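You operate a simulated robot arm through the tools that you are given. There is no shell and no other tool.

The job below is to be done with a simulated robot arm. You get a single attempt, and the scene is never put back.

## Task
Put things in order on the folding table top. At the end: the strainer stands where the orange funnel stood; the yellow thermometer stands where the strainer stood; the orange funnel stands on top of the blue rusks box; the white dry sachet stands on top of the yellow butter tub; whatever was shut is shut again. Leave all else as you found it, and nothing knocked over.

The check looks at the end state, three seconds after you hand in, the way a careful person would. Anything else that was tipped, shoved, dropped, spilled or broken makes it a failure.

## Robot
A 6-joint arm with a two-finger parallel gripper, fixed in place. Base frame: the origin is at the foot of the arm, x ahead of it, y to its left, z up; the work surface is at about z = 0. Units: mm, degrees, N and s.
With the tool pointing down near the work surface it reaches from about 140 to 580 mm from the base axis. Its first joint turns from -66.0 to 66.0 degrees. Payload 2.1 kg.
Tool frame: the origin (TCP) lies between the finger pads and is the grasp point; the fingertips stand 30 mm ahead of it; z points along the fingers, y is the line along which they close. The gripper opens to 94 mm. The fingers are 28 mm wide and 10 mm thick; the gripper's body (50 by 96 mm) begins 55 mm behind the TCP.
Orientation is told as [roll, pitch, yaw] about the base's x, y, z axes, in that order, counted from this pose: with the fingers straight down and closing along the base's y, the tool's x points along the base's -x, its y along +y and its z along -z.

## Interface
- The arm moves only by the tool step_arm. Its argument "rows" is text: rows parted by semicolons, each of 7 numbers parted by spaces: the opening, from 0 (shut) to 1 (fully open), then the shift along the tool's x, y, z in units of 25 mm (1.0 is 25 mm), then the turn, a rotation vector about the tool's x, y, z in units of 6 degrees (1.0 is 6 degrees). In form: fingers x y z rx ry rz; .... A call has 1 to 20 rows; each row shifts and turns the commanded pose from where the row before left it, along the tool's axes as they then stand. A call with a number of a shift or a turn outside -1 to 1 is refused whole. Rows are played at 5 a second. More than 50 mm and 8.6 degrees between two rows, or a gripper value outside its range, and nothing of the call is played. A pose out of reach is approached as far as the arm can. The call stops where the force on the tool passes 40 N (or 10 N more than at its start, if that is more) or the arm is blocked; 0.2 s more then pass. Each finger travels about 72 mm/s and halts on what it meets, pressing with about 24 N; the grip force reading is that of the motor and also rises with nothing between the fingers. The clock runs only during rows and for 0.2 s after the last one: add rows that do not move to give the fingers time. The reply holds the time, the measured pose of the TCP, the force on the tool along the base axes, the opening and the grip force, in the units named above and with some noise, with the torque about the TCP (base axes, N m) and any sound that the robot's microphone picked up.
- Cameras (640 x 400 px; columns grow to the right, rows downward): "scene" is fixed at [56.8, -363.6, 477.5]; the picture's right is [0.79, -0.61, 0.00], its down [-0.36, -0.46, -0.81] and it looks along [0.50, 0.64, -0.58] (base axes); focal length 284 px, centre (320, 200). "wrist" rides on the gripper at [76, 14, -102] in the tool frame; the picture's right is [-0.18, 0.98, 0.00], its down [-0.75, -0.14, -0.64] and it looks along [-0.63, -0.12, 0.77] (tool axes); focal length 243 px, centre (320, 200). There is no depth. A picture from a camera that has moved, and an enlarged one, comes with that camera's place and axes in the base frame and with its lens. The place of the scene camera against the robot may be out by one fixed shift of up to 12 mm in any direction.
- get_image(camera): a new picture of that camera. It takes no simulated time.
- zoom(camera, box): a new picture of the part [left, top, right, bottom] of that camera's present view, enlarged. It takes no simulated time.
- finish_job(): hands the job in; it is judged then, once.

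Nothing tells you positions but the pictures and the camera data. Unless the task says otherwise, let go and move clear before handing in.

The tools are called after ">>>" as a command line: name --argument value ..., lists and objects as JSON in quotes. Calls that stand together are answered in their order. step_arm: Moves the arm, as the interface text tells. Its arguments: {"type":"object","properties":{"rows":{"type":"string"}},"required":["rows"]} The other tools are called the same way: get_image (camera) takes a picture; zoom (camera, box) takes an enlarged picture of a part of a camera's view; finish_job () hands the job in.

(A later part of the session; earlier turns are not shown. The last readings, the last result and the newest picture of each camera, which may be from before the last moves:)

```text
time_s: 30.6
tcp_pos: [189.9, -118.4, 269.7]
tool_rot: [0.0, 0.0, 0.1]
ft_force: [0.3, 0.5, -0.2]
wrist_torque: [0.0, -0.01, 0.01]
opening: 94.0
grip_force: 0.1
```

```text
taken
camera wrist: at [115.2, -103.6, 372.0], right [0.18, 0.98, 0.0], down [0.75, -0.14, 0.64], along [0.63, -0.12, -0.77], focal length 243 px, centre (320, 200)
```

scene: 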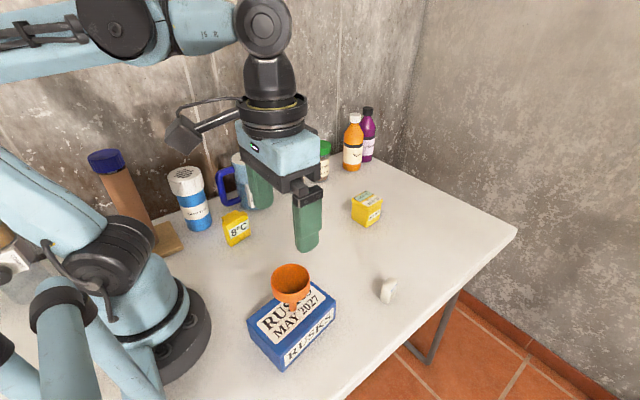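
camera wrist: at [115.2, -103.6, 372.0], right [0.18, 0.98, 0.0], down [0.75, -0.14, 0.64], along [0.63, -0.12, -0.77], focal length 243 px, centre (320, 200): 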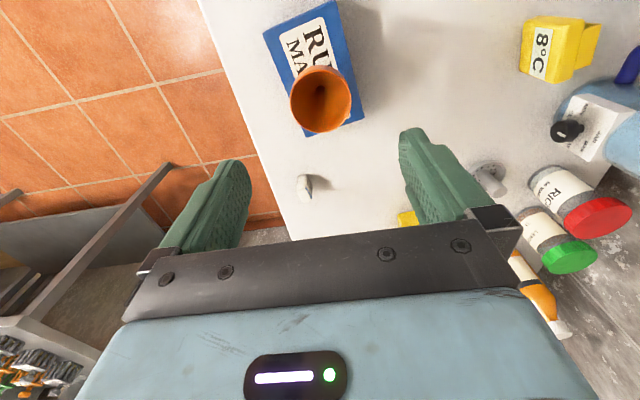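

The funnel stands upright on the box. Next is the strainer: I'll move at height to hover near (409, 141).

>>> step_arm --rows "1 -0.79 0.94 0 0 0 0; 1 -0.79 0.94 0 0 0 0; 1 -0.79 0.94 0 0 0 0; 1 -0.79 0.94 0 0 0 0; 1 -0.79 0.94 0 0 0 0; 1 -0.79 0.94 0 0 0 0; 1 -0.79 0.94 0 0 0 0; 1 -0.79 0.94 0 0 0 0; 1 -0.79 0.94 0 0 0 0; 1 -0.79 0.94 0 0 0 0; 1 -0.79 0.94 0 0 0 0; 1 0 0 0.9 0 0 0; 1 0 0 0.9 0 0 0; 1 0 0 0 0 0 0"

>>> get_image --camera "wrist"

>>> get_image --camera "scene"

>>> zoom --camera "wrist" --box '[240, 20, 400, 120]'

```text
time_s: 33.6
tcp_pos: [406.2, 139.5, 224.0]
tool_rot: [0.0, 0.0, 0.0]
ft_force: [0.6, 0.4, -1.5]
wrist_torque: [-0.01, 0.0, 0.05]
opening: 94.0
grip_force: 0.1
```

```text
taken
camera wrist: at [331.2, 154.9, 327.1], right [0.18, 0.98, 0.0], down [0.75, -0.14, 0.64], along [0.63, -0.12, -0.77], focal length 243 px, centre (320, 200)
```

wrist: 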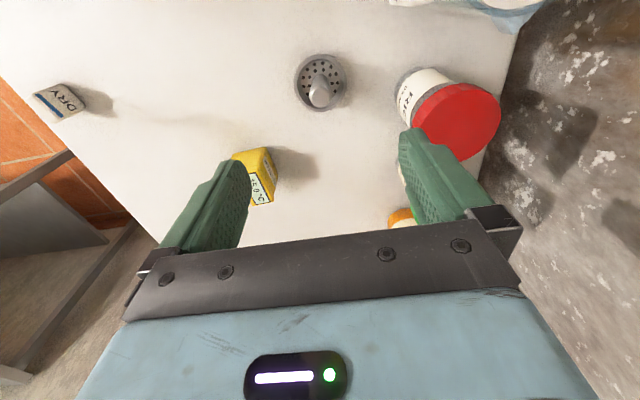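

```text
taken
```

scene: 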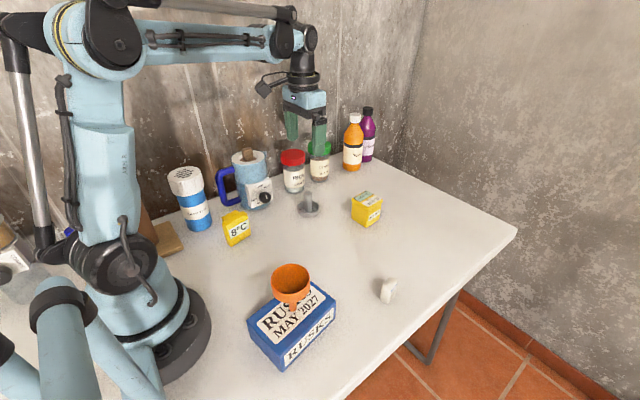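

```text
4.00 times, centred on (320, 70) of wrist
camera zoom: at [331.2, 154.9, 327.1], right [0.18, 0.98, 0.0], down [0.75, -0.14, 0.64], along [0.63, -0.12, -0.77], focal length 970 px, centre (320, 720)
```

zoom: 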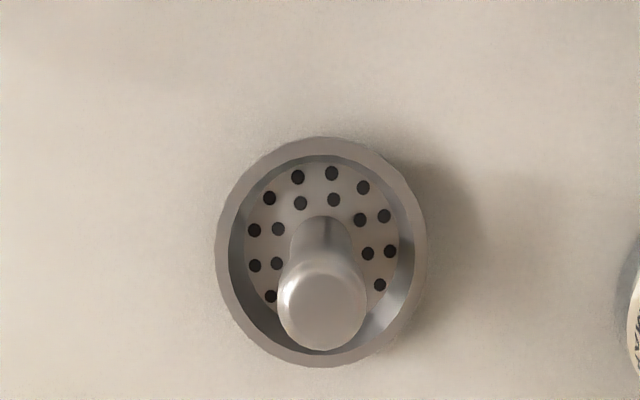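

The strainer is a round bowl (64 mm) with an upright knob handle at about (408, 141), knob top near z = 60. I'll narrow the opening a bit and descend to just above the knob, then check.

>>> step_arm --rows "0.7 -0.04 0 0 0 0 0; 0.7 0 0 0.95 0 0 0; 0.7 0 0 0.95 0 0 0; 0.7 0 0 0.95 0 0 0; 0.7 0 0 0.95 0 0 0; 0.7 0 0 0.9 0 0 0; 0.7 0 0 0 0 0 0"

>>> get_image --camera "wrist"

>>> zoom --camera "scene" --box '[260, 130, 360, 230]'

```text
time_s: 35.2
tcp_pos: [409.0, 140.9, 107.0]
tool_rot: [0.0, 0.1, 0.0]
ft_force: [0.5, 0.4, -0.1]
wrist_torque: [-0.03, -0.02, -0.02]
opening: 65.8
grip_force: 0.1
```

```text
taken
camera wrist: at [333.0, 156.3, 209.7], right [0.18, 0.98, 0.0], down [0.75, -0.14, 0.64], along [0.63, -0.12, -0.77], focal length 243 px, centre (320, 200)
```

wrist: 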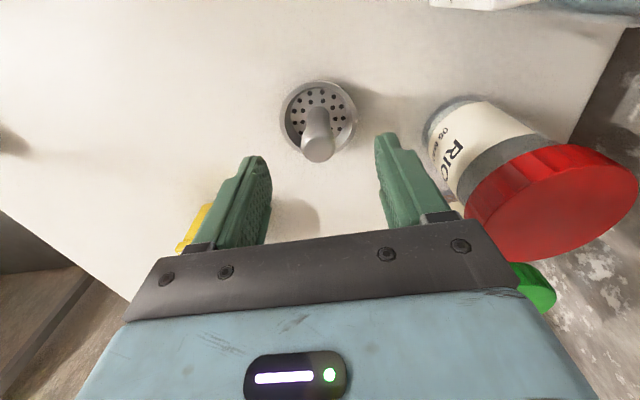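

```text
4.00 times, centred on (310, 180) of scene
camera zoom: at [56.8, -363.6, 477.5], right [0.79, -0.61, 0.0], down [-0.36, -0.46, -0.81], along [0.5, 0.64, -0.58], focal length 1135 px, centre (360, 280)
```

zoom: 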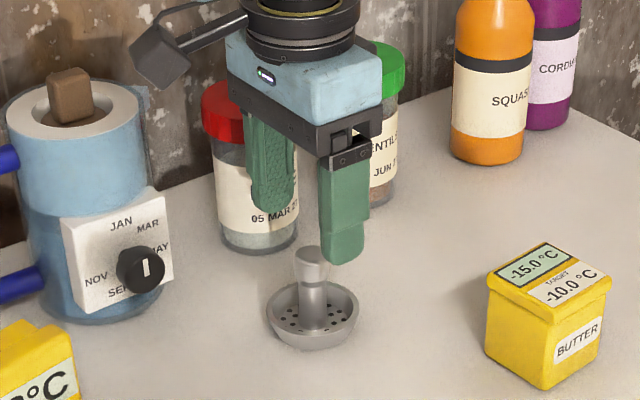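

The knob is centred to within about 1.5 mm. I'll correct that, lower so the pads straddle the knob (tips near z = 36), and close gently.

>>> step_arm --rows "0.7 0 -0.05 0.5 0 0 0; 0.7 0 0 0.6 0 0 0; 0.7 0 0 0.57 0 0 0; 0.6 0 0 0 0 0 0; 0.5 0 0 0 0 0 0; 0.4 0 0 0 0 0 0; 0.4 0 0 0 0 0 0"

>>> get_image --camera "wrist"

>>> zoom --camera "scene" --box '[260, 140, 360, 240]'

```text
time_s: 36.8
tcp_pos: [408.0, 140.0, 65.1]
tool_rot: [0.1, 0.0, 0.1]
ft_force: [0.7, -0.2, -0.2]
wrist_torque: [-0.01, -0.01, 0.01]
opening: 37.4
grip_force: 0.1
```

```text
taken
camera wrist: at [332.7, 154.9, 168.5], right [0.18, 0.98, 0.0], down [0.75, -0.14, 0.64], along [0.63, -0.12, -0.77], focal length 243 px, centre (320, 200)
```

wrist: 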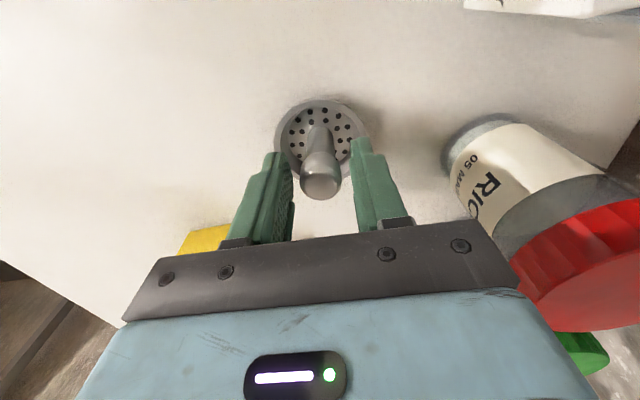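

```text
4.00 times, centred on (310, 190) of scene
camera zoom: at [56.8, -363.6, 477.5], right [0.79, -0.61, 0.0], down [-0.36, -0.46, -0.81], along [0.5, 0.64, -0.58], focal length 1135 px, centre (360, 240)
```

zoom: 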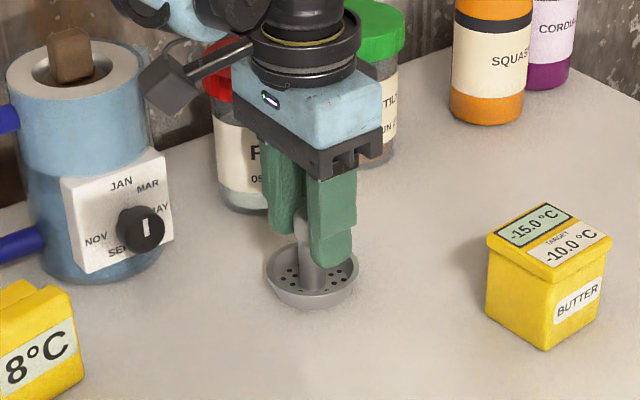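

The pads sit either side of the knob, evenly. I'll close until it grips.

>>> step_arm --rows "0.36 0 0 0 0 0 0; 0.32 0 0 0 0 0 0; 0.29 0 0 0 0 0 0; 0.27 0 0 0 0 0 0; 0.25 0 0 0 0 0 0; 0.23 0 0 0 0 0 0; 0.18 0 0 0 0 0 0; 0.12 0 0 0 0 0 0; 0.12 0 0 0 0 0 0; 0.12 0 0 0 0 0 0"

>>> get_image --camera "wrist"

>>> zoom --camera "scene" --box '[280, 180, 340, 230]'

```text
time_s: 39.0
tcp_pos: [408.2, 140.7, 65.3]
tool_rot: [0.0, 0.0, 0.0]
ft_force: [-1.0, -0.3, 0.4]
wrist_torque: [-0.02, 0.02, -0.03]
opening: 22.4
grip_force: 24.3
```

```text
taken
camera wrist: at [332.7, 154.9, 168.5], right [0.18, 0.98, 0.0], down [0.75, -0.14, 0.64], along [0.63, -0.12, -0.77], focal length 243 px, centre (320, 200)
```

wrist: 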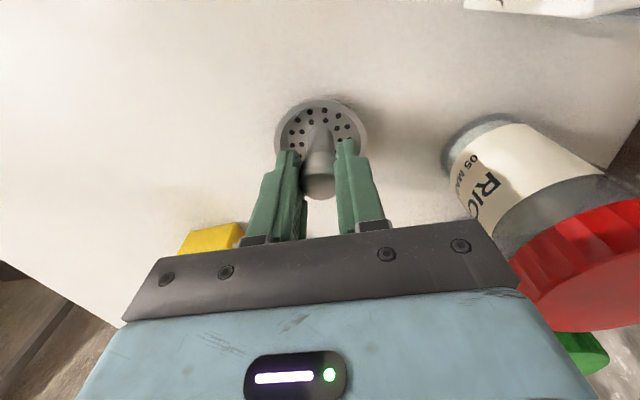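

```text
8.00 times, centred on (310, 205) of scene
camera zoom: at [56.8, -363.6, 477.5], right [0.79, -0.61, 0.0], down [-0.36, -0.46, -0.81], along [0.5, 0.64, -0.58], focal length 2270 px, centre (400, 160)
```

zoom: 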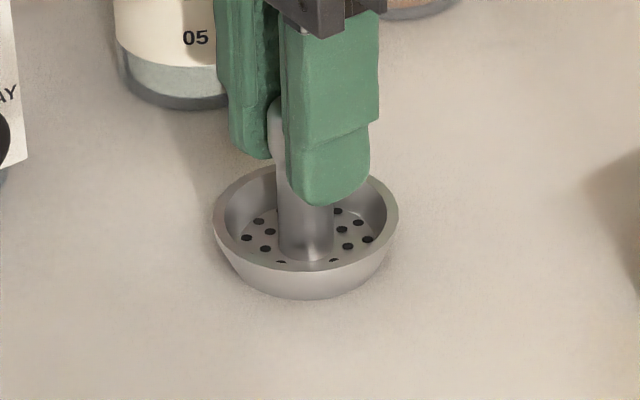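

The knob is gripped at 22.4 mm. I'll lift it well clear and carry it over to the funnel's old place at (447, -99).

>>> step_arm --rows "0.12 0 0 -0.2 0 0 0; 0.12 0 0 -0.6 0 0 0; 0.12 0 0 -1 0 0 0; 0.12 0 0 -1 0 0 0; 0.12 0 0 -1 0 0 0; 0.12 0 0 -1 0 0 0; 0.12 0 0 -0.4 0 0 0; 0.12 0 0 0 0 0 0"

>>> get_image --camera "scene"

>>> get_image --camera "wrist"

```text
time_s: 40.8
tcp_pos: [406.9, 138.8, 195.9]
tool_rot: [0.0, 0.0, 0.0]
ft_force: [0.7, -0.9, -0.2]
wrist_torque: [-0.03, 0.02, -0.01]
opening: 22.4
grip_force: 24.0
```

```text
taken
```

scene: 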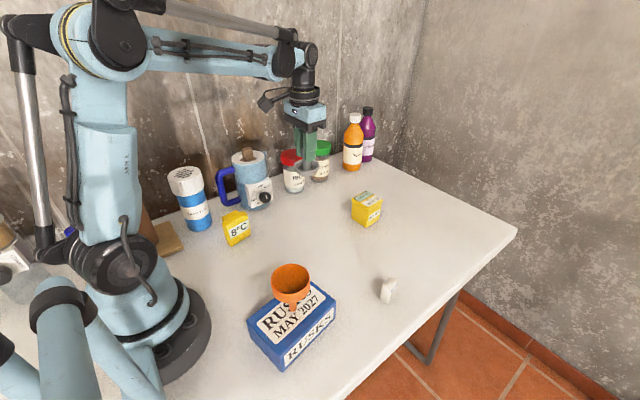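

```text
taken
camera wrist: at [331.4, 154.0, 298.4], right [0.18, 0.98, 0.0], down [0.75, -0.14, 0.64], along [0.63, -0.12, -0.77], focal length 243 px, centre (320, 200)
```

wrist: 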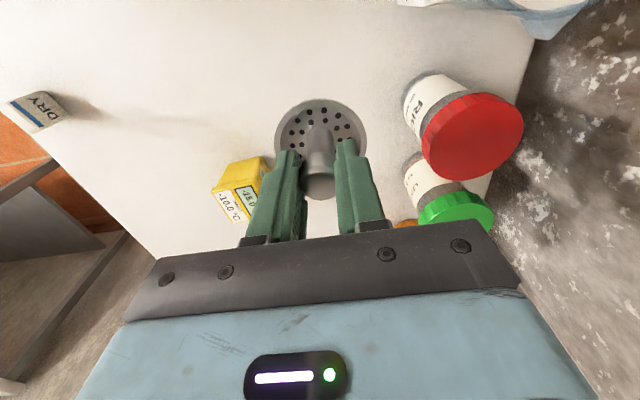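

>>> step_arm --rows "0.12 -0.16 -0.952 0 0 0 0; 0.12 -0.16 -0.952 0 0 0 0; 0.12 -0.16 -0.952 0 0 0 0; 0.12 -0.16 -0.952 0 0 0 0; 0.12 -0.16 -0.952 0 0 0 0; 0.12 -0.16 -0.952 0 0 0 0; 0.12 -0.16 -0.952 0 0 0 0; 0.12 -0.16 -0.952 0 0 0 0; 0.12 -0.16 -0.952 0 0 0 0; 0.12 -0.16 -0.952 0 0 0 0; 0.12 0 0 0 0 0 0; 0.12 0 0 0 0 0 0"

>>> get_image --camera "wrist"

>>> get_image --camera "scene"

```text
time_s: 43.4
tcp_pos: [447.3, -100.4, 194.4]
tool_rot: [0.0, 0.0, 0.0]
ft_force: [0.1, 0.1, -0.1]
wrist_torque: [0.01, 0.0, 0.0]
opening: 22.1
grip_force: 24.2
```

```text
taken
camera wrist: at [372.3, -85.3, 297.8], right [0.18, 0.98, 0.0], down [0.75, -0.14, 0.64], along [0.63, -0.12, -0.77], focal length 243 px, centre (320, 200)
```

wrist: 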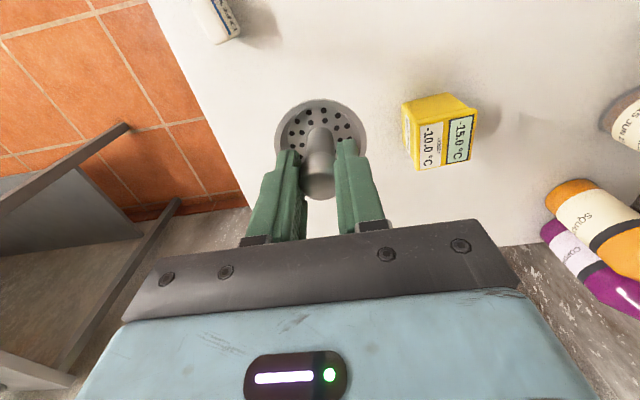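

```text
taken
```

scene: 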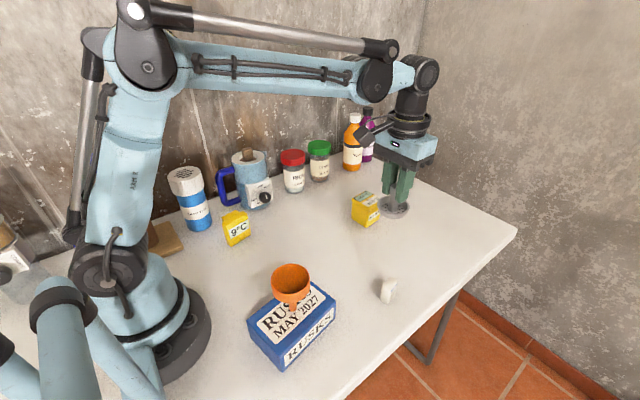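

I'm within about a millimetre of the funnel's old place. I'll correct and descend, slowing for the last centimetre.

>>> step_arm --rows "0.12 0.03 0.04 0.8 0 0 0; 0.12 0 0 1 0 0 0; 0.12 0 0 1 0 0 0; 0.12 0 0 1 0 0 0; 0.12 0 0 0.7 0 0 0; 0.12 0 0 0.3 0 0 0; 0.12 0 0 0.1 0 0 0; 0.12 0 0 0.08 0 0 0; 0.12 0 0 0.06 0 0 0; 0.12 0 0 0 0 0 0; 0.12 0 0 0 0 0 0"

>>> zoom --camera "scene" --box '[350, 190, 430, 270]'

>>> get_image --camera "wrist"

```text
time_s: 45.8
tcp_pos: [448.4, -97.0, 68.7]
tool_rot: [-0.1, 0.0, 0.0]
ft_force: [0.1, 0.4, -1.0]
wrist_torque: [-0.01, -0.01, 0.05]
opening: 22.3
grip_force: 24.1
```

```text
5.00 times, centred on (390, 230) of scene
camera zoom: at [56.8, -363.6, 477.5], right [0.79, -0.61, 0.0], down [-0.36, -0.46, -0.81], along [0.5, 0.64, -0.58], focal length 1419 px, centre (-30, 50)
```

zoom: 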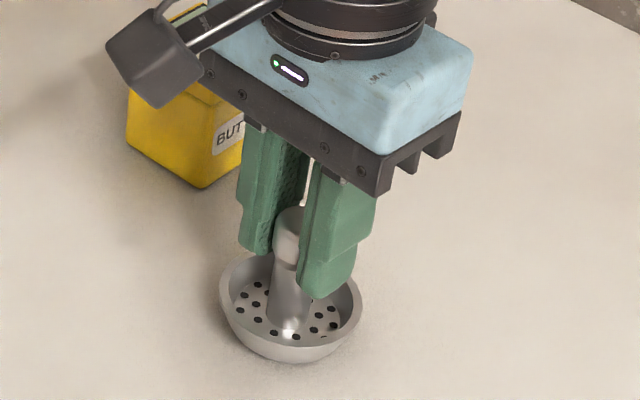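

```text
taken
camera wrist: at [372.5, -82.6, 171.7], right [0.18, 0.98, 0.0], down [0.75, -0.14, 0.64], along [0.63, -0.12, -0.77], focal length 243 px, centre (320, 200)
```

wrist: 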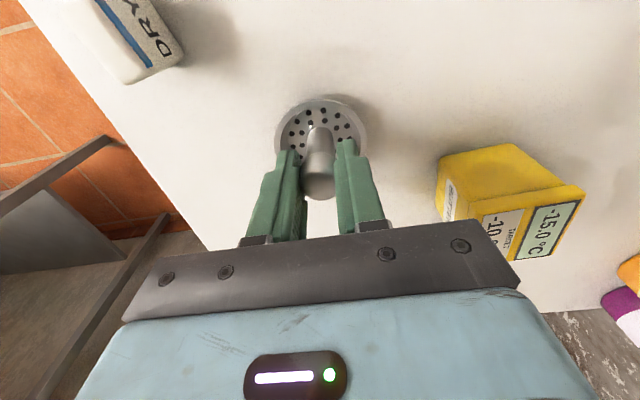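

>>> step_arm --rows "0.12 0.04 -0.048 0.03 0 0 0; 0.12 0 0 0.03 0 0 0; 0.12 0 0 0.03 0 0 0; 0.12 0 0 0 0 0 0; 0.12 0 0 0 0 0 0"

>>> get_image --camera "wrist"

```text
time_s: 47.0
tcp_pos: [447.7, -98.2, 67.4]
tool_rot: [-0.1, 0.0, 0.0]
ft_force: [-0.1, 0.4, -0.9]
wrist_torque: [-0.01, 0.03, 0.0]
opening: 22.4
grip_force: 23.6
```

```text
taken
camera wrist: at [371.1, -83.7, 169.7], right [0.18, 0.98, 0.0], down [0.75, -0.14, 0.64], along [0.63, -0.12, -0.77], focal length 243 px, centre (320, 200)
```

wrist: 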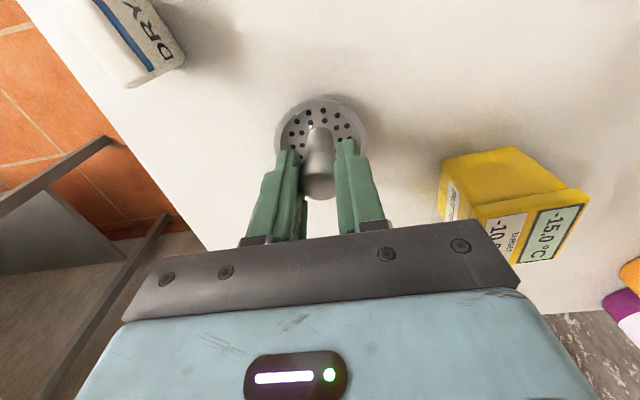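

Position matches the funnel's old spot to under a millimetre. Now the last couple of millimetres, watching for contact.

>>> step_arm --rows "0.12 0 0 0.03 0 0 0; 0.12 0 0 0 0 0 0; 0.12 0 0 0 0 0 0"

>>> step_arm --rows "0.12 0 0 0.03 0 0 0; 0.12 0 0 0 0 0 0; 0.12 0 0 0 0 0 0"

```text
time_s: 47.8
tcp_pos: [446.3, -98.5, 65.9]
tool_rot: [-0.1, 0.1, -0.1]
ft_force: [0.6, -0.2, -0.2]
wrist_torque: [0.0, 0.01, 0.01]
opening: 22.4
grip_force: 23.8
```

```text
time_s: 48.6
tcp_pos: [446.1, -98.9, 66.1]
tool_rot: [-0.1, -0.1, 0.1]
ft_force: [-0.7, -2.2, 16.9]
wrist_torque: [-0.12, -0.06, -0.03]
opening: 22.3
grip_force: 24.0
```

Firm contact with the table. I'll ease off half a millimetre and release gently.

>>> step_arm --rows "0.12 0 0 -0.02 0 0 0; 0.12 0 0 0 0 0 0"

```text
time_s: 49.2
tcp_pos: [446.8, -98.2, 64.7]
tool_rot: [0.1, 0.0, 0.1]
ft_force: [0.5, -1.7, 3.2]
wrist_torque: [0.01, -0.06, -0.03]
opening: 22.1
grip_force: 23.7
```

>>> step_arm --rows "0.18 0 0 0 0 0 0; 0.22 0 0 0 0 0 0; 0.25 0 0 0 0 0 0; 0.28 0 0 0 0 0 0; 0.33 0 0 0 0 0 0; 0.42 0 0 0 0 0 0; 0.5 0 0 0 0 0 0; 0.5 0 0 0 0 0 0"

>>> get_image --camera "wrist"

>>> zoom --camera "scene" --box '[350, 190, 430, 270]'

```text
time_s: 51.0
tcp_pos: [447.1, -98.1, 65.6]
tool_rot: [0.0, 0.0, 0.0]
ft_force: [0.0, 0.3, 0.6]
wrist_torque: [-0.03, 0.06, 0.01]
opening: 46.8
grip_force: 0.0
```

```text
taken
camera wrist: at [371.1, -83.8, 168.6], right [0.18, 0.98, 0.0], down [0.75, -0.14, 0.64], along [0.63, -0.12, -0.77], focal length 243 px, centre (320, 200)
```

wrist: 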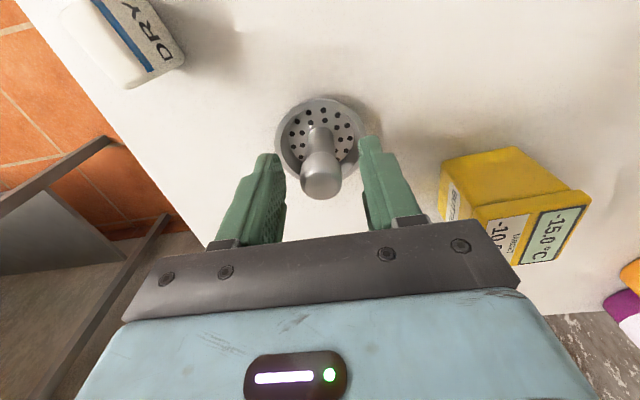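

```text
5.00 times, centred on (390, 230) of scene
camera zoom: at [56.8, -363.6, 477.5], right [0.79, -0.61, 0.0], down [-0.36, -0.46, -0.81], along [0.5, 0.64, -0.58], focal length 1419 px, centre (-30, 50)
```

zoom: 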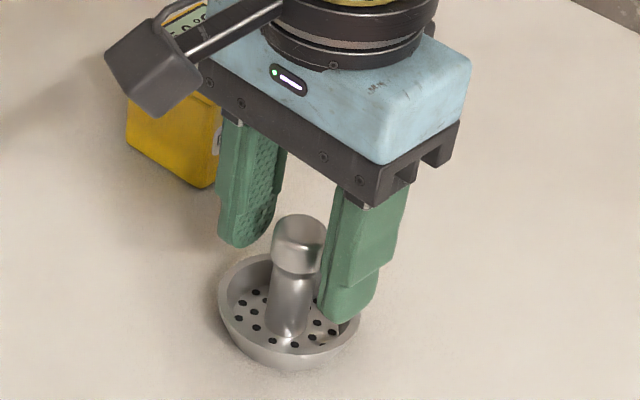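

The strainer stands where the funnel stood. I'll rise straight up and travel at height to look down at the thermometer.

>>> step_arm --rows "0.6 0 0 -0.3 0 0 0; 0.7 0 0 -0.9 0 0 0; 1 0 0 -1 0 0 0; 1 0 0 -1 0 0 0; 1 0 0 -1 0 0 0; 1 0 0 -1 0 0 0; 1 0 0 -1 0 0 0; 1 0 0 -1 0 0 0; 1 0 0 -0.8 0 0 0; 1 0 0 0 0 0 0"

>>> step_arm --rows "1 0.932 0.992 0 0 0 0; 1 0.932 0.992 0 0 0 0; 1 0.932 0.992 0 0 0 0; 1 0.932 0.992 0 0 0 0; 1 0.932 0.992 0 0 0 0; 1 0.932 0.992 0 0 0 0; 1 0.932 0.992 0 0 0 0; 1 0.932 0.992 0 0 0 0; 1 0.932 0.992 0 0 0 0; 1 0 0 0 0 0 0"

>>> get_image --camera "wrist"

>>> get_image --camera "scene"

```text
time_s: 53.2
tcp_pos: [446.4, -98.0, 265.3]
tool_rot: [0.0, 0.0, 0.0]
ft_force: [-0.5, 0.2, -0.9]
wrist_torque: [-0.05, 0.02, 0.0]
opening: 94.2
grip_force: 0.0
```

```text
time_s: 55.4
tcp_pos: [237.4, 124.7, 265.5]
tool_rot: [0.0, 0.0, 0.0]
ft_force: [0.7, 1.0, -0.1]
wrist_torque: [-0.01, 0.02, 0.04]
opening: 94.1
grip_force: 0.1
```

```text
taken
camera wrist: at [162.1, 139.1, 369.4], right [0.18, 0.98, 0.0], down [0.75, -0.14, 0.64], along [0.63, -0.12, -0.77], focal length 243 px, centre (320, 200)
```

wrist: 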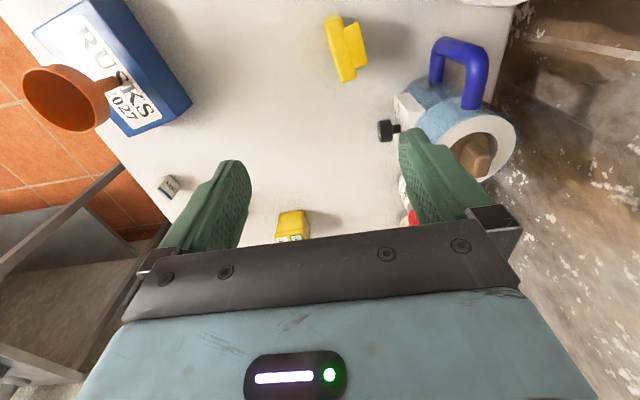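

```text
taken
```

scene: 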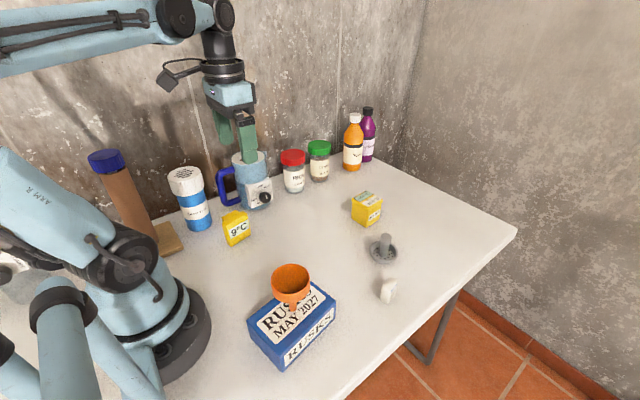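

>>> zoom --camera "wrist" --box '[300, 0, 400, 100]'

>>> zoom --camera "scene" --box '[210, 195, 265, 250]'

>>> zoom --camera "wrist" --box '[0, 0, 200, 150]'

```text
4.00 times, centred on (350, 50) of wrist
camera zoom: at [162.1, 139.1, 369.4], right [0.18, 0.98, 0.0], down [0.75, -0.14, 0.64], along [0.63, -0.12, -0.77], focal length 970 px, centre (200, 800)
```

zoom: 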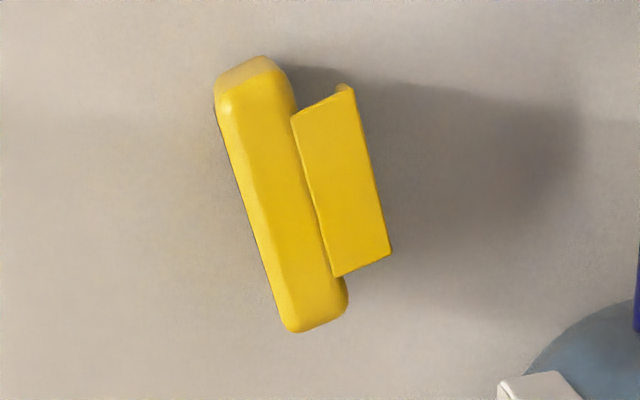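

```text
7.27 times, centred on (238, 222) of scene
camera zoom: at [56.8, -363.6, 477.5], right [0.79, -0.61, 0.0], down [-0.36, -0.46, -0.81], along [0.5, 0.64, -0.58], focal length 2064 px, centre (920, 36)
```

zoom: 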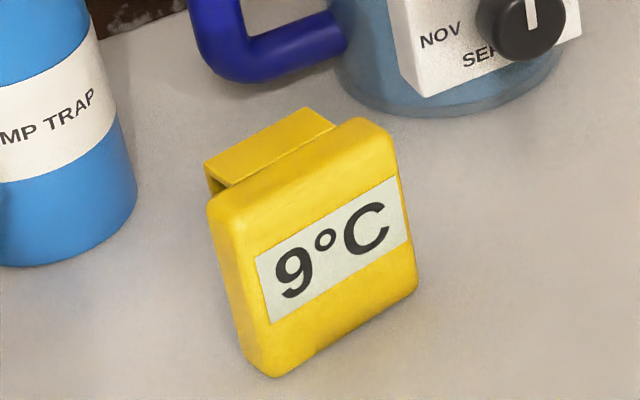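

```text
2.67 times, centred on (100, 75) of wrist
camera zoom: at [162.1, 139.1, 369.4], right [0.18, 0.98, 0.0], down [0.75, -0.14, 0.64], along [0.63, -0.12, -0.77], focal length 647 px, centre (907, 533)
```

zoom: 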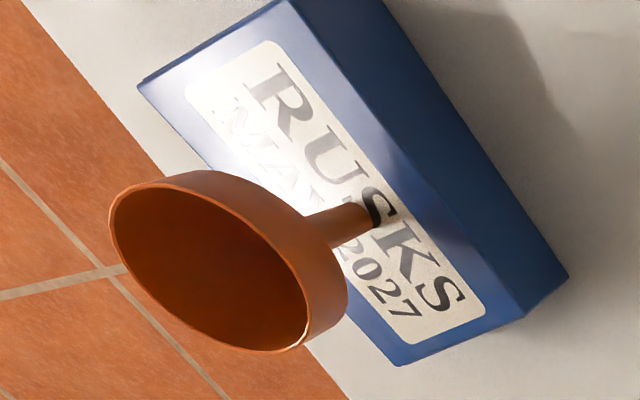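

The thermometer is a slab about 56 mm wide, 17 mm thick and 70 mm tall, centred near (211, 154) and turned about 10 degrees, with a clip on its back. I'll turn the gripper 100.5 degrees so it can grip the slab by its narrow ends with the camera on the open side.

>>> step_arm --rows "1 0 0 0 0 0 -1; 1 0 0 0 0 0 -1; 1 0 0 0 0 0 -1; 1 0 0 0 0 0 -1; 1 0 0 0 0 0 -1; 1 0 0 0 0 0 -1; 1 0 0 0 0 0 -1; 1 0 0 0 0 0 -1; 1 0 0 0 0 0 -1; 1 0 0 0 0 0 -1; 1 0 0 0 0 0 -1; 1 0 0 0 0 0 -1; 1 0 0 0 0 0 -1; 1 0 0 0 0 0 -1; 1 0 0 0 0 0 -1; 1 0 0 0 0 0 -1; 1 0 0 0 0 0 -0.75; 1 0 0 0 0 0 0"

>>> get_image --camera "wrist"

>>> get_image --camera "scene"

```text
time_s: 59.2
tcp_pos: [235.7, 125.5, 265.2]
tool_rot: [0.0, 0.0, 100.7]
ft_force: [0.6, 0.3, 0.3]
wrist_torque: [0.0, -0.03, -0.01]
opening: 93.6
grip_force: 0.0
```

```text
taken
camera wrist: at [237.1, 47.3, 368.5], right [-1.0, 0.0, 0.0], down [0.0, 0.77, 0.64], along [0.0, 0.64, -0.77], focal length 243 px, centre (320, 200)
```

wrist: 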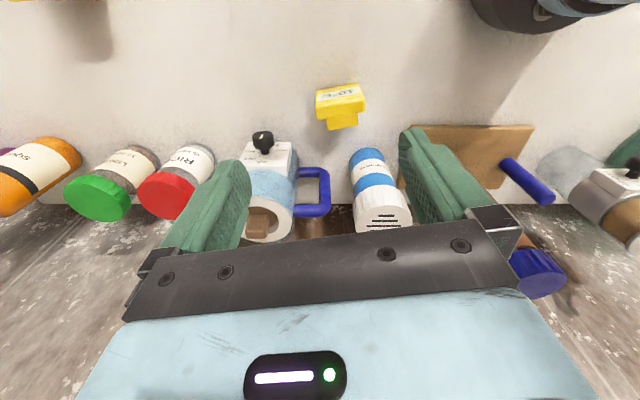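

```text
taken
```

scene: 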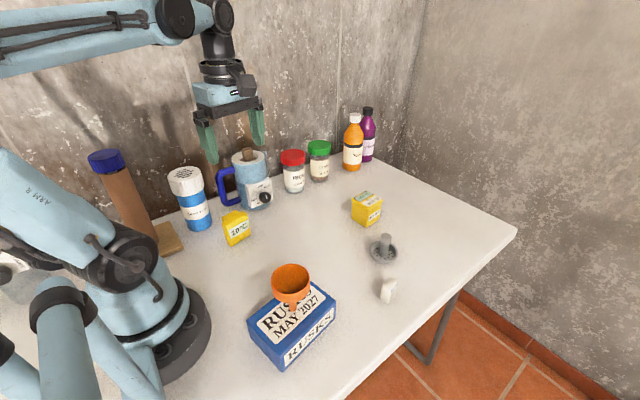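

>>> zoom --camera "wrist" --box '[300, 70, 380, 140]'

```text
5.71 times, centred on (340, 105) of wrist
camera zoom: at [237.1, 47.3, 368.5], right [-1.0, 0.0, 0.0], down [0.0, 0.77, 0.64], along [0.0, 0.64, -0.77], focal length 1386 px, centre (206, 743)
```

zoom: 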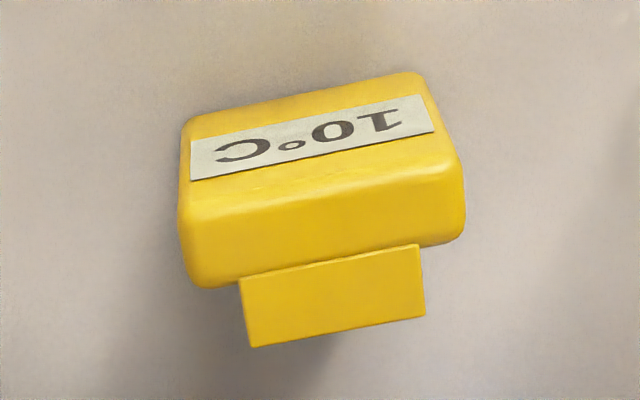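

The thermometer's slab is centred at about (211.4, 152.8), turned 10.6 degrees. I'll centre over it and descend to just above it, then check again.

>>> step_arm --rows "1 -0.65 0.4 0 0 0 0; 1 -0.65 0.4 0 0 0 0; 1 0 0 1 0 0 0; 1 0 0 1 0 0 0; 1 0 0 1 0 0 0; 1 0 0 1 0 0 0; 1 0 0 1 0 0 0; 1 0 0 0.8 0 0 0; 1 0 0 0 0 0 0; 1 0 0 0 0 0 0"

>>> get_image --camera "wrist"

>>> get_image --camera "scene"

>>> zoom --camera "scene" --box '[180, 150, 290, 260]'

```text
time_s: 61.4
tcp_pos: [209.2, 153.2, 120.9]
tool_rot: [0.0, 0.0, 100.5]
ft_force: [-0.5, -0.5, -0.2]
wrist_torque: [0.01, -0.06, -0.01]
opening: 93.9
grip_force: 0.1
```

```text
taken
camera wrist: at [211.1, 75.6, 224.0], right [-1.0, 0.0, 0.0], down [0.0, 0.77, 0.64], along [0.0, 0.64, -0.77], focal length 243 px, centre (320, 200)
```

wrist: 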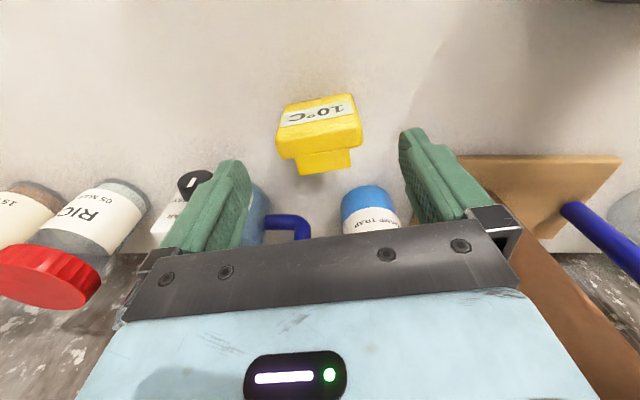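

```text
taken
```

scene: 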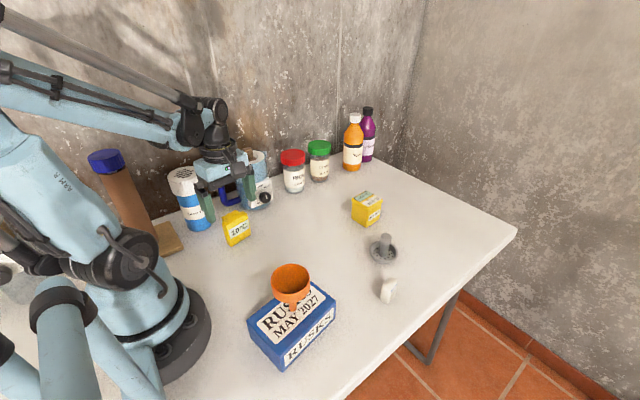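

```text
3.64 times, centred on (235, 205) of scene
camera zoom: at [56.8, -363.6, 477.5], right [0.79, -0.61, 0.0], down [-0.36, -0.46, -0.81], along [0.5, 0.64, -0.58], focal length 1032 px, centre (629, 182)
```

zoom: 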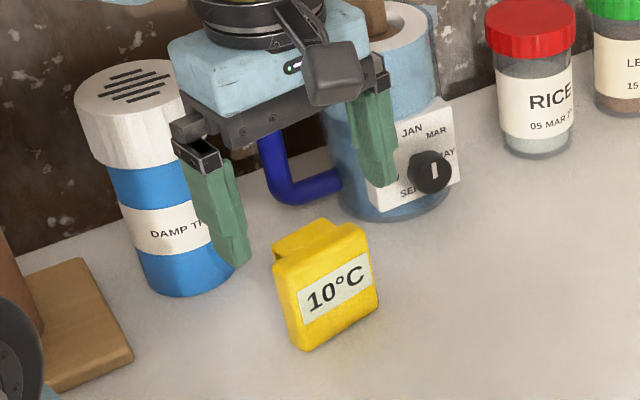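

>>> zoom --camera "wrist" --box '[240, 70, 400, 190]'

```text
3.33 times, centred on (320, 130) of wrist
camera zoom: at [211.1, 75.6, 224.0], right [-1.0, 0.0, 0.0], down [0.0, 0.77, 0.64], along [0.0, 0.64, -0.77], focal length 809 px, centre (320, 433)
```

zoom: 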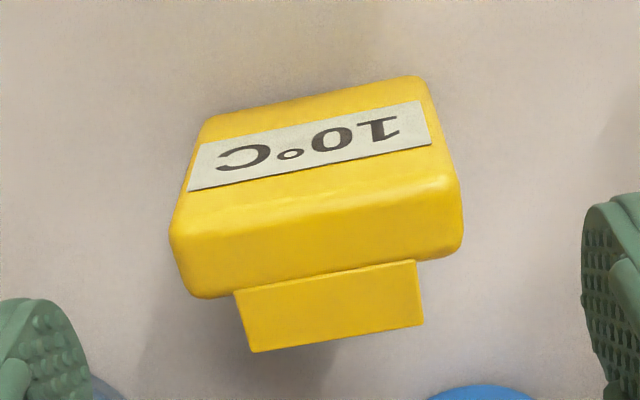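

The grip is centred to within a millimetre. I'll lower the open fingers around the slab's ends.

>>> step_arm --rows "1 0 0 0.8 0 0 0; 1 0 0 0.8 0 0 0; 1 0 0 0.8 0 0 0; 1 0 0 0.6 0 0 0; 1 0 0 0 0 0 0; 0.9 0 0 0 0 0 0; 0.8 0 0 0 0 0 0; 0.74 0 0 0 0 0 0; 0.72 0 0 0 0 0 0; 0.72 0 0 0 0 0 0"

>>> get_image --camera "wrist"

>>> zoom --camera "scene" --box '[180, 160, 290, 270]'

```text
time_s: 63.6
tcp_pos: [209.9, 152.6, 45.4]
tool_rot: [-0.1, -0.1, 100.5]
ft_force: [0.4, 0.2, 0.5]
wrist_torque: [0.02, 0.0, -0.02]
opening: 67.6
grip_force: 0.1
```

```text
taken
camera wrist: at [211.1, 75.2, 148.6], right [-1.0, 0.0, 0.0], down [0.0, 0.77, 0.64], along [0.0, 0.64, -0.77], focal length 243 px, centre (320, 200)
```

wrist: 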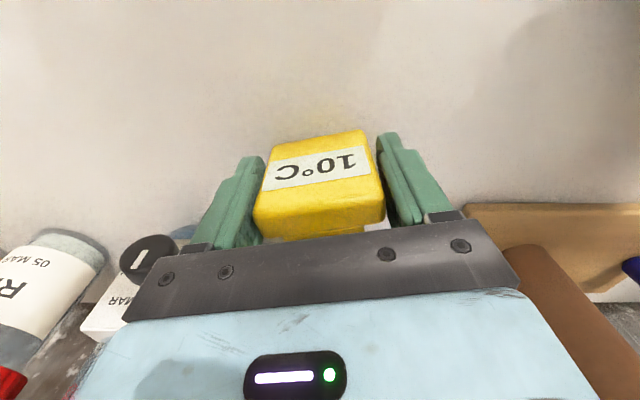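

```text
3.64 times, centred on (235, 215) of scene
camera zoom: at [56.8, -363.6, 477.5], right [0.79, -0.61, 0.0], down [-0.36, -0.46, -0.81], along [0.5, 0.64, -0.58], focal length 1032 px, centre (629, 146)
```

zoom: 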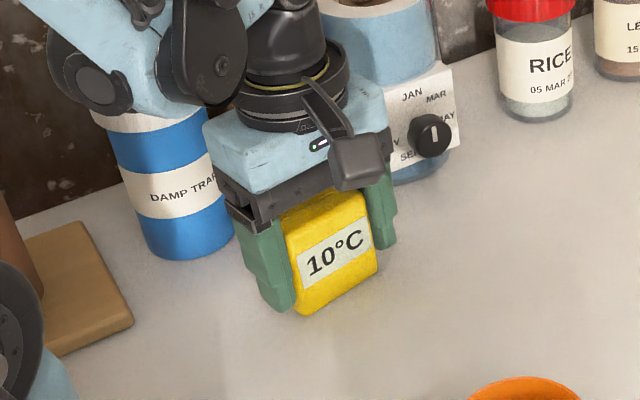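

The fingers flank both ends with small equal gaps. I'll close to grip.

>>> step_arm --rows "0.7 0 0 0 0 0 0; 0.68 0 0 0 0 0 0; 0.66 0 0 0 0 0 0; 0.645 0 0 0 0 0 0; 0.63 0 0 0 0 0 0; 0.61 0 0 0 0 0 0; 0.56 0 0 0 0 0 0; 0.5 0 0 0 0 0 0; 0.5 0 0 0 0 0 0; 0.5 0 0 0 0 0 0"

>>> get_image --camera "wrist"

```text
time_s: 65.8
tcp_pos: [209.7, 153.3, 45.5]
tool_rot: [0.0, 0.1, 100.4]
ft_force: [0.6, -0.1, -0.3]
wrist_torque: [-0.05, 0.04, 0.04]
opening: 65.3
grip_force: 24.3
```

```text
taken
camera wrist: at [211.1, 75.2, 148.6], right [-1.0, 0.0, 0.0], down [0.0, 0.77, 0.64], along [0.0, 0.64, -0.77], focal length 243 px, centre (320, 200)
```

wrist: 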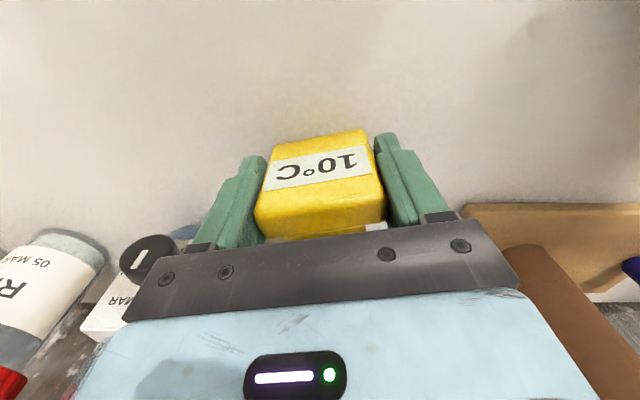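

It grips at 65 mm with full force. I'll lift a little, check it hangs straight, then raise further.

>>> step_arm --rows "0.5 0 0 -0.2 0 0 0; 0.5 0 0 -0.4 0 0 0; 0.5 0 0 -0.4 0 0 0; 0.5 0 0 0 0 0 0"

>>> zoom --camera "scene" --box '[180, 150, 290, 260]'

>>> get_image --camera "wrist"

```text
time_s: 66.8
tcp_pos: [211.6, 151.0, 70.0]
tool_rot: [0.0, 0.0, 100.5]
ft_force: [-0.7, -0.2, -0.5]
wrist_torque: [0.01, -0.01, 0.01]
opening: 65.3
grip_force: 23.8
```

```text
3.64 times, centred on (235, 205) of scene
camera zoom: at [56.8, -363.6, 477.5], right [0.79, -0.61, 0.0], down [-0.36, -0.46, -0.81], along [0.5, 0.64, -0.58], focal length 1032 px, centre (629, 182)
```

zoom: 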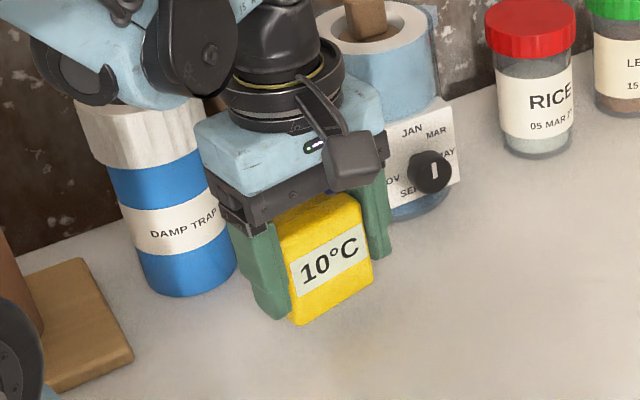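

```text
taken
camera wrist: at [211.9, 74.4, 172.8], right [-1.0, 0.0, 0.0], down [0.0, 0.77, 0.64], along [0.0, 0.64, -0.77], focal length 243 px, centre (320, 200)
```

wrist: 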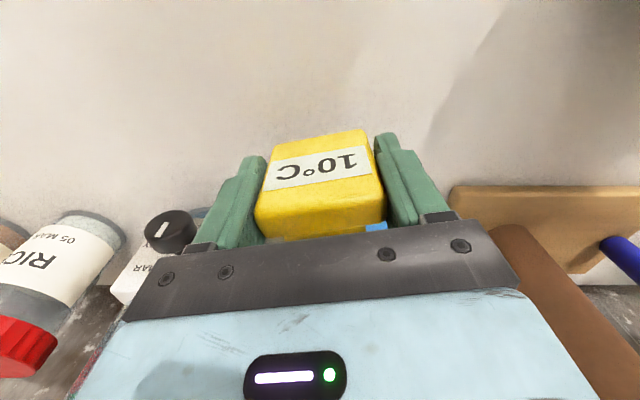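

The thermometer hangs straight in the grip. I'll raise it, swing away from the jug, and carry it to the strainer's old place at (408.5, 141).

>>> step_arm --rows "0.5 0 0 -0.8 0 0 0; 0.5 0 0 -1 0 0 0; 0.5 0.3 0.05 -1 0 0 0; 0.5 0.6 0.12 -1 0 0 0; 0.5 0.68 0.122 0 0 0 0; 0.5 0.232 -0.958 0 0 0 0; 0.5 0.232 -0.958 0 0 0 0; 0.5 0.232 -0.958 0 0 0 0; 0.5 0.232 -0.958 0 0 0 0; 0.5 0.232 -0.958 0 0 0 0; 0.5 0.232 -0.958 0 0 0 0; 0.5 0.232 -0.958 0 0 0 0; 0.5 0.232 -0.958 0 0 0 0; 0.5 -0.79 -0.146 0 0 0 0; 0.5 -0.79 -0.146 0 0 0 0; 0.5 0 0 0 0 0 0; 0.5 0 0 0 0 0 0"

>>> get_image --camera "wrist"

>>> get_image --camera "scene"

```text
time_s: 70.4
tcp_pos: [406.4, 142.1, 165.7]
tool_rot: [0.0, 0.0, 100.5]
ft_force: [0.3, -0.3, -0.1]
wrist_torque: [0.01, 0.0, -0.01]
opening: 65.3
grip_force: 23.9
```

```text
taken
camera wrist: at [408.1, 65.0, 267.5], right [-1.0, 0.0, 0.0], down [0.0, 0.77, 0.64], along [0.0, 0.64, -0.77], focal length 243 px, centre (320, 200)
```

wrist: 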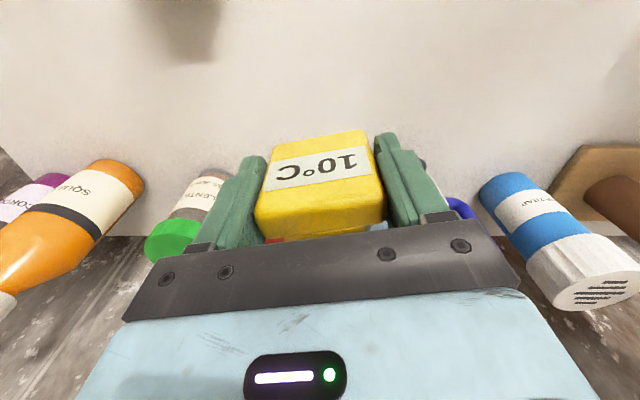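

```text
taken
```

scene: 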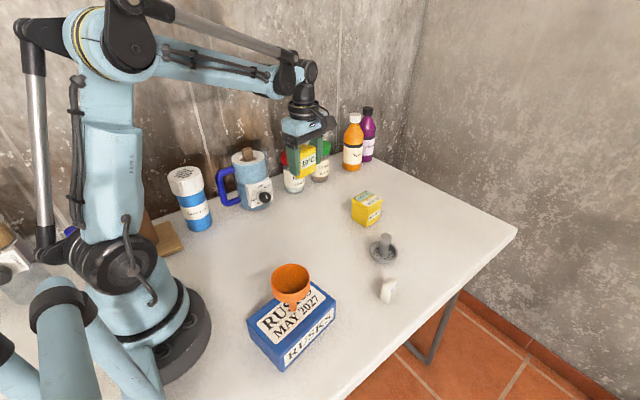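

I'm within 2 mm of the strainer's old place. I'll adjust and lower, slowing near the table.

>>> step_arm --rows "0.5 0.1 -0.01 0.8 0 0 0; 0.5 0 0 1 0 0 0; 0.5 0 0 1 0 0 0; 0.5 0 0 1 0 0 0; 0.5 0 0 0.5 0 0 0; 0.5 0 0 0.2 0 0 0; 0.5 0 0 0.1 0 0 0; 0.5 0 0 0 0 0 0; 0.5 0 0 0 0 0 0"

>>> get_image --camera "wrist"

>>> zoom --camera "scene" --box '[260, 140, 360, 240]'

```text
time_s: 72.4
tcp_pos: [407.2, 139.3, 49.2]
tool_rot: [-0.1, -0.1, 100.5]
ft_force: [-0.1, 0.1, -0.4]
wrist_torque: [0.0, 0.0, -0.01]
opening: 65.3
grip_force: 24.5
```

```text
taken
camera wrist: at [408.4, 62.8, 153.0], right [-1.0, 0.0, 0.0], down [0.0, 0.77, 0.64], along [0.0, 0.64, -0.77], focal length 243 px, centre (320, 200)
```

wrist: 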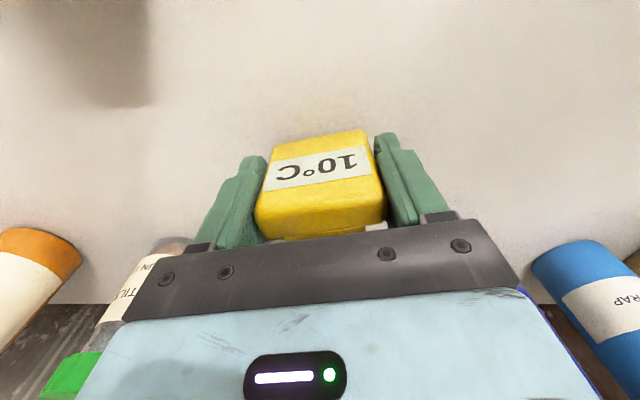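

```text
4.00 times, centred on (310, 190) of scene
camera zoom: at [56.8, -363.6, 477.5], right [0.79, -0.61, 0.0], down [-0.36, -0.46, -0.81], along [0.5, 0.64, -0.58], focal length 1135 px, centre (360, 240)
```

zoom: 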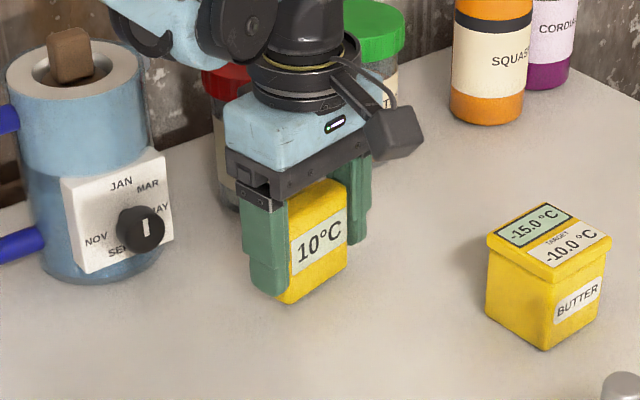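

About 4 mm remain by the camera's height. I'll go down in small steps.

>>> step_arm --rows "0.5 0 0 0.06 0 0 0; 0.5 0 0 0.04 0 0 0; 0.5 0 0 0 0 0 0; 0.5 0 0 0 0 0 0"

>>> step_arm --rows "0.5 0 0 0.03 0 0 0; 0.5 0 0 0 0 0 0; 0.5 0 0 0 0 0 0"

>>> step_arm --rows "0.5 0 0 0.02 0 0 0; 0.5 0 0 0 0 0 0; 0.5 0 0 0 0 0 0"

```text
time_s: 73.4
tcp_pos: [408.8, 139.6, 45.8]
tool_rot: [-0.1, 0.0, 100.5]
ft_force: [-0.2, -0.1, 0.1]
wrist_torque: [0.01, 0.0, -0.05]
opening: 65.2
grip_force: 24.3
```

```text
time_s: 74.2
tcp_pos: [408.1, 138.8, 45.2]
tool_rot: [-0.1, 0.1, 100.4]
ft_force: [-0.8, -0.3, 0.1]
wrist_torque: [-0.02, -0.02, 0.02]
opening: 65.2
grip_force: 23.8
```

```text
time_s: 75.0
tcp_pos: [408.8, 139.4, 45.7]
tool_rot: [0.0, 0.0, 100.5]
ft_force: [-0.7, -1.0, 2.3]
wrist_torque: [-0.04, 0.02, 0.02]
opening: 65.2
grip_force: 24.0
```

>>> step_arm --rows "0.5 0 0 0 0 0 0; 0.5 0 0 0 0 0 0"

>>> zoom --camera "scene" --box '[280, 160, 350, 230]'

```text
time_s: 75.6
tcp_pos: [408.3, 139.2, 45.3]
tool_rot: [0.1, 0.0, 100.6]
ft_force: [0.2, 0.1, 3.0]
wrist_torque: [0.01, 0.02, 0.0]
opening: 65.2
grip_force: 23.9
```

```text
5.71 times, centred on (315, 195) of scene
camera zoom: at [56.8, -363.6, 477.5], right [0.79, -0.61, 0.0], down [-0.36, -0.46, -0.81], along [0.5, 0.64, -0.58], focal length 1622 px, centre (349, 229)
```

zoom: 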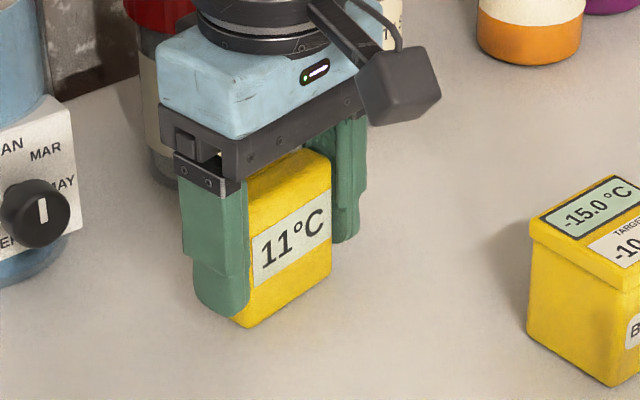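

Contact is steady at 3 N, so the thermometer stands on the table. I'll open slowly and check that it stays upright.

>>> step_arm --rows "0.56 0 0 0 0 0 0; 0.62 0 0 0 0 0 0; 0.67 0 0 0 0 0 0; 0.7 0 0 0 0 0 0; 0.73 0 0 0 0 0 0; 0.78 0 0 0 0 0 0; 0.88 0 0 0 0 0 0; 1 0 0 0 0 0 0; 1 0 0 0 0 0 0"

>>> get_image --camera "wrist"

>>> zoom --camera "scene" --box '[280, 160, 350, 230]'

```text
time_s: 77.6
tcp_pos: [408.8, 140.0, 45.4]
tool_rot: [0.0, -0.1, 100.5]
ft_force: [1.0, 0.8, -0.2]
wrist_torque: [-0.01, 0.02, 0.02]
opening: 93.9
grip_force: 0.2
```

```text
taken
camera wrist: at [409.1, 62.6, 148.5], right [-1.0, 0.0, 0.0], down [0.0, 0.77, 0.64], along [0.0, 0.64, -0.77], focal length 243 px, centre (320, 200)
```

wrist: 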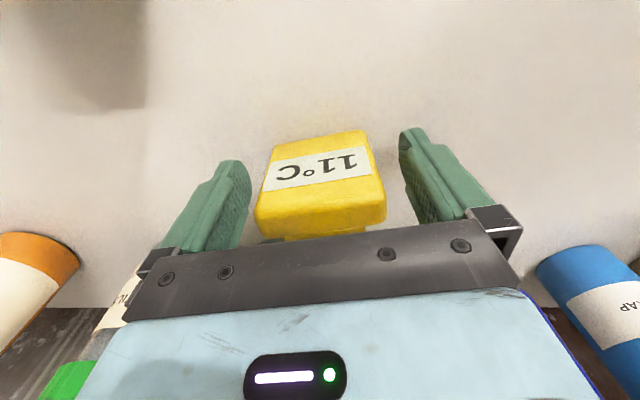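

```text
5.71 times, centred on (315, 195) of scene
camera zoom: at [56.8, -363.6, 477.5], right [0.79, -0.61, 0.0], down [-0.36, -0.46, -0.81], along [0.5, 0.64, -0.58], focal length 1622 px, centre (349, 229)
```

zoom: 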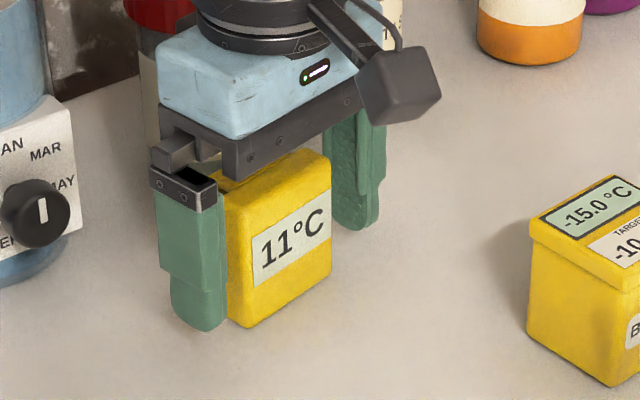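

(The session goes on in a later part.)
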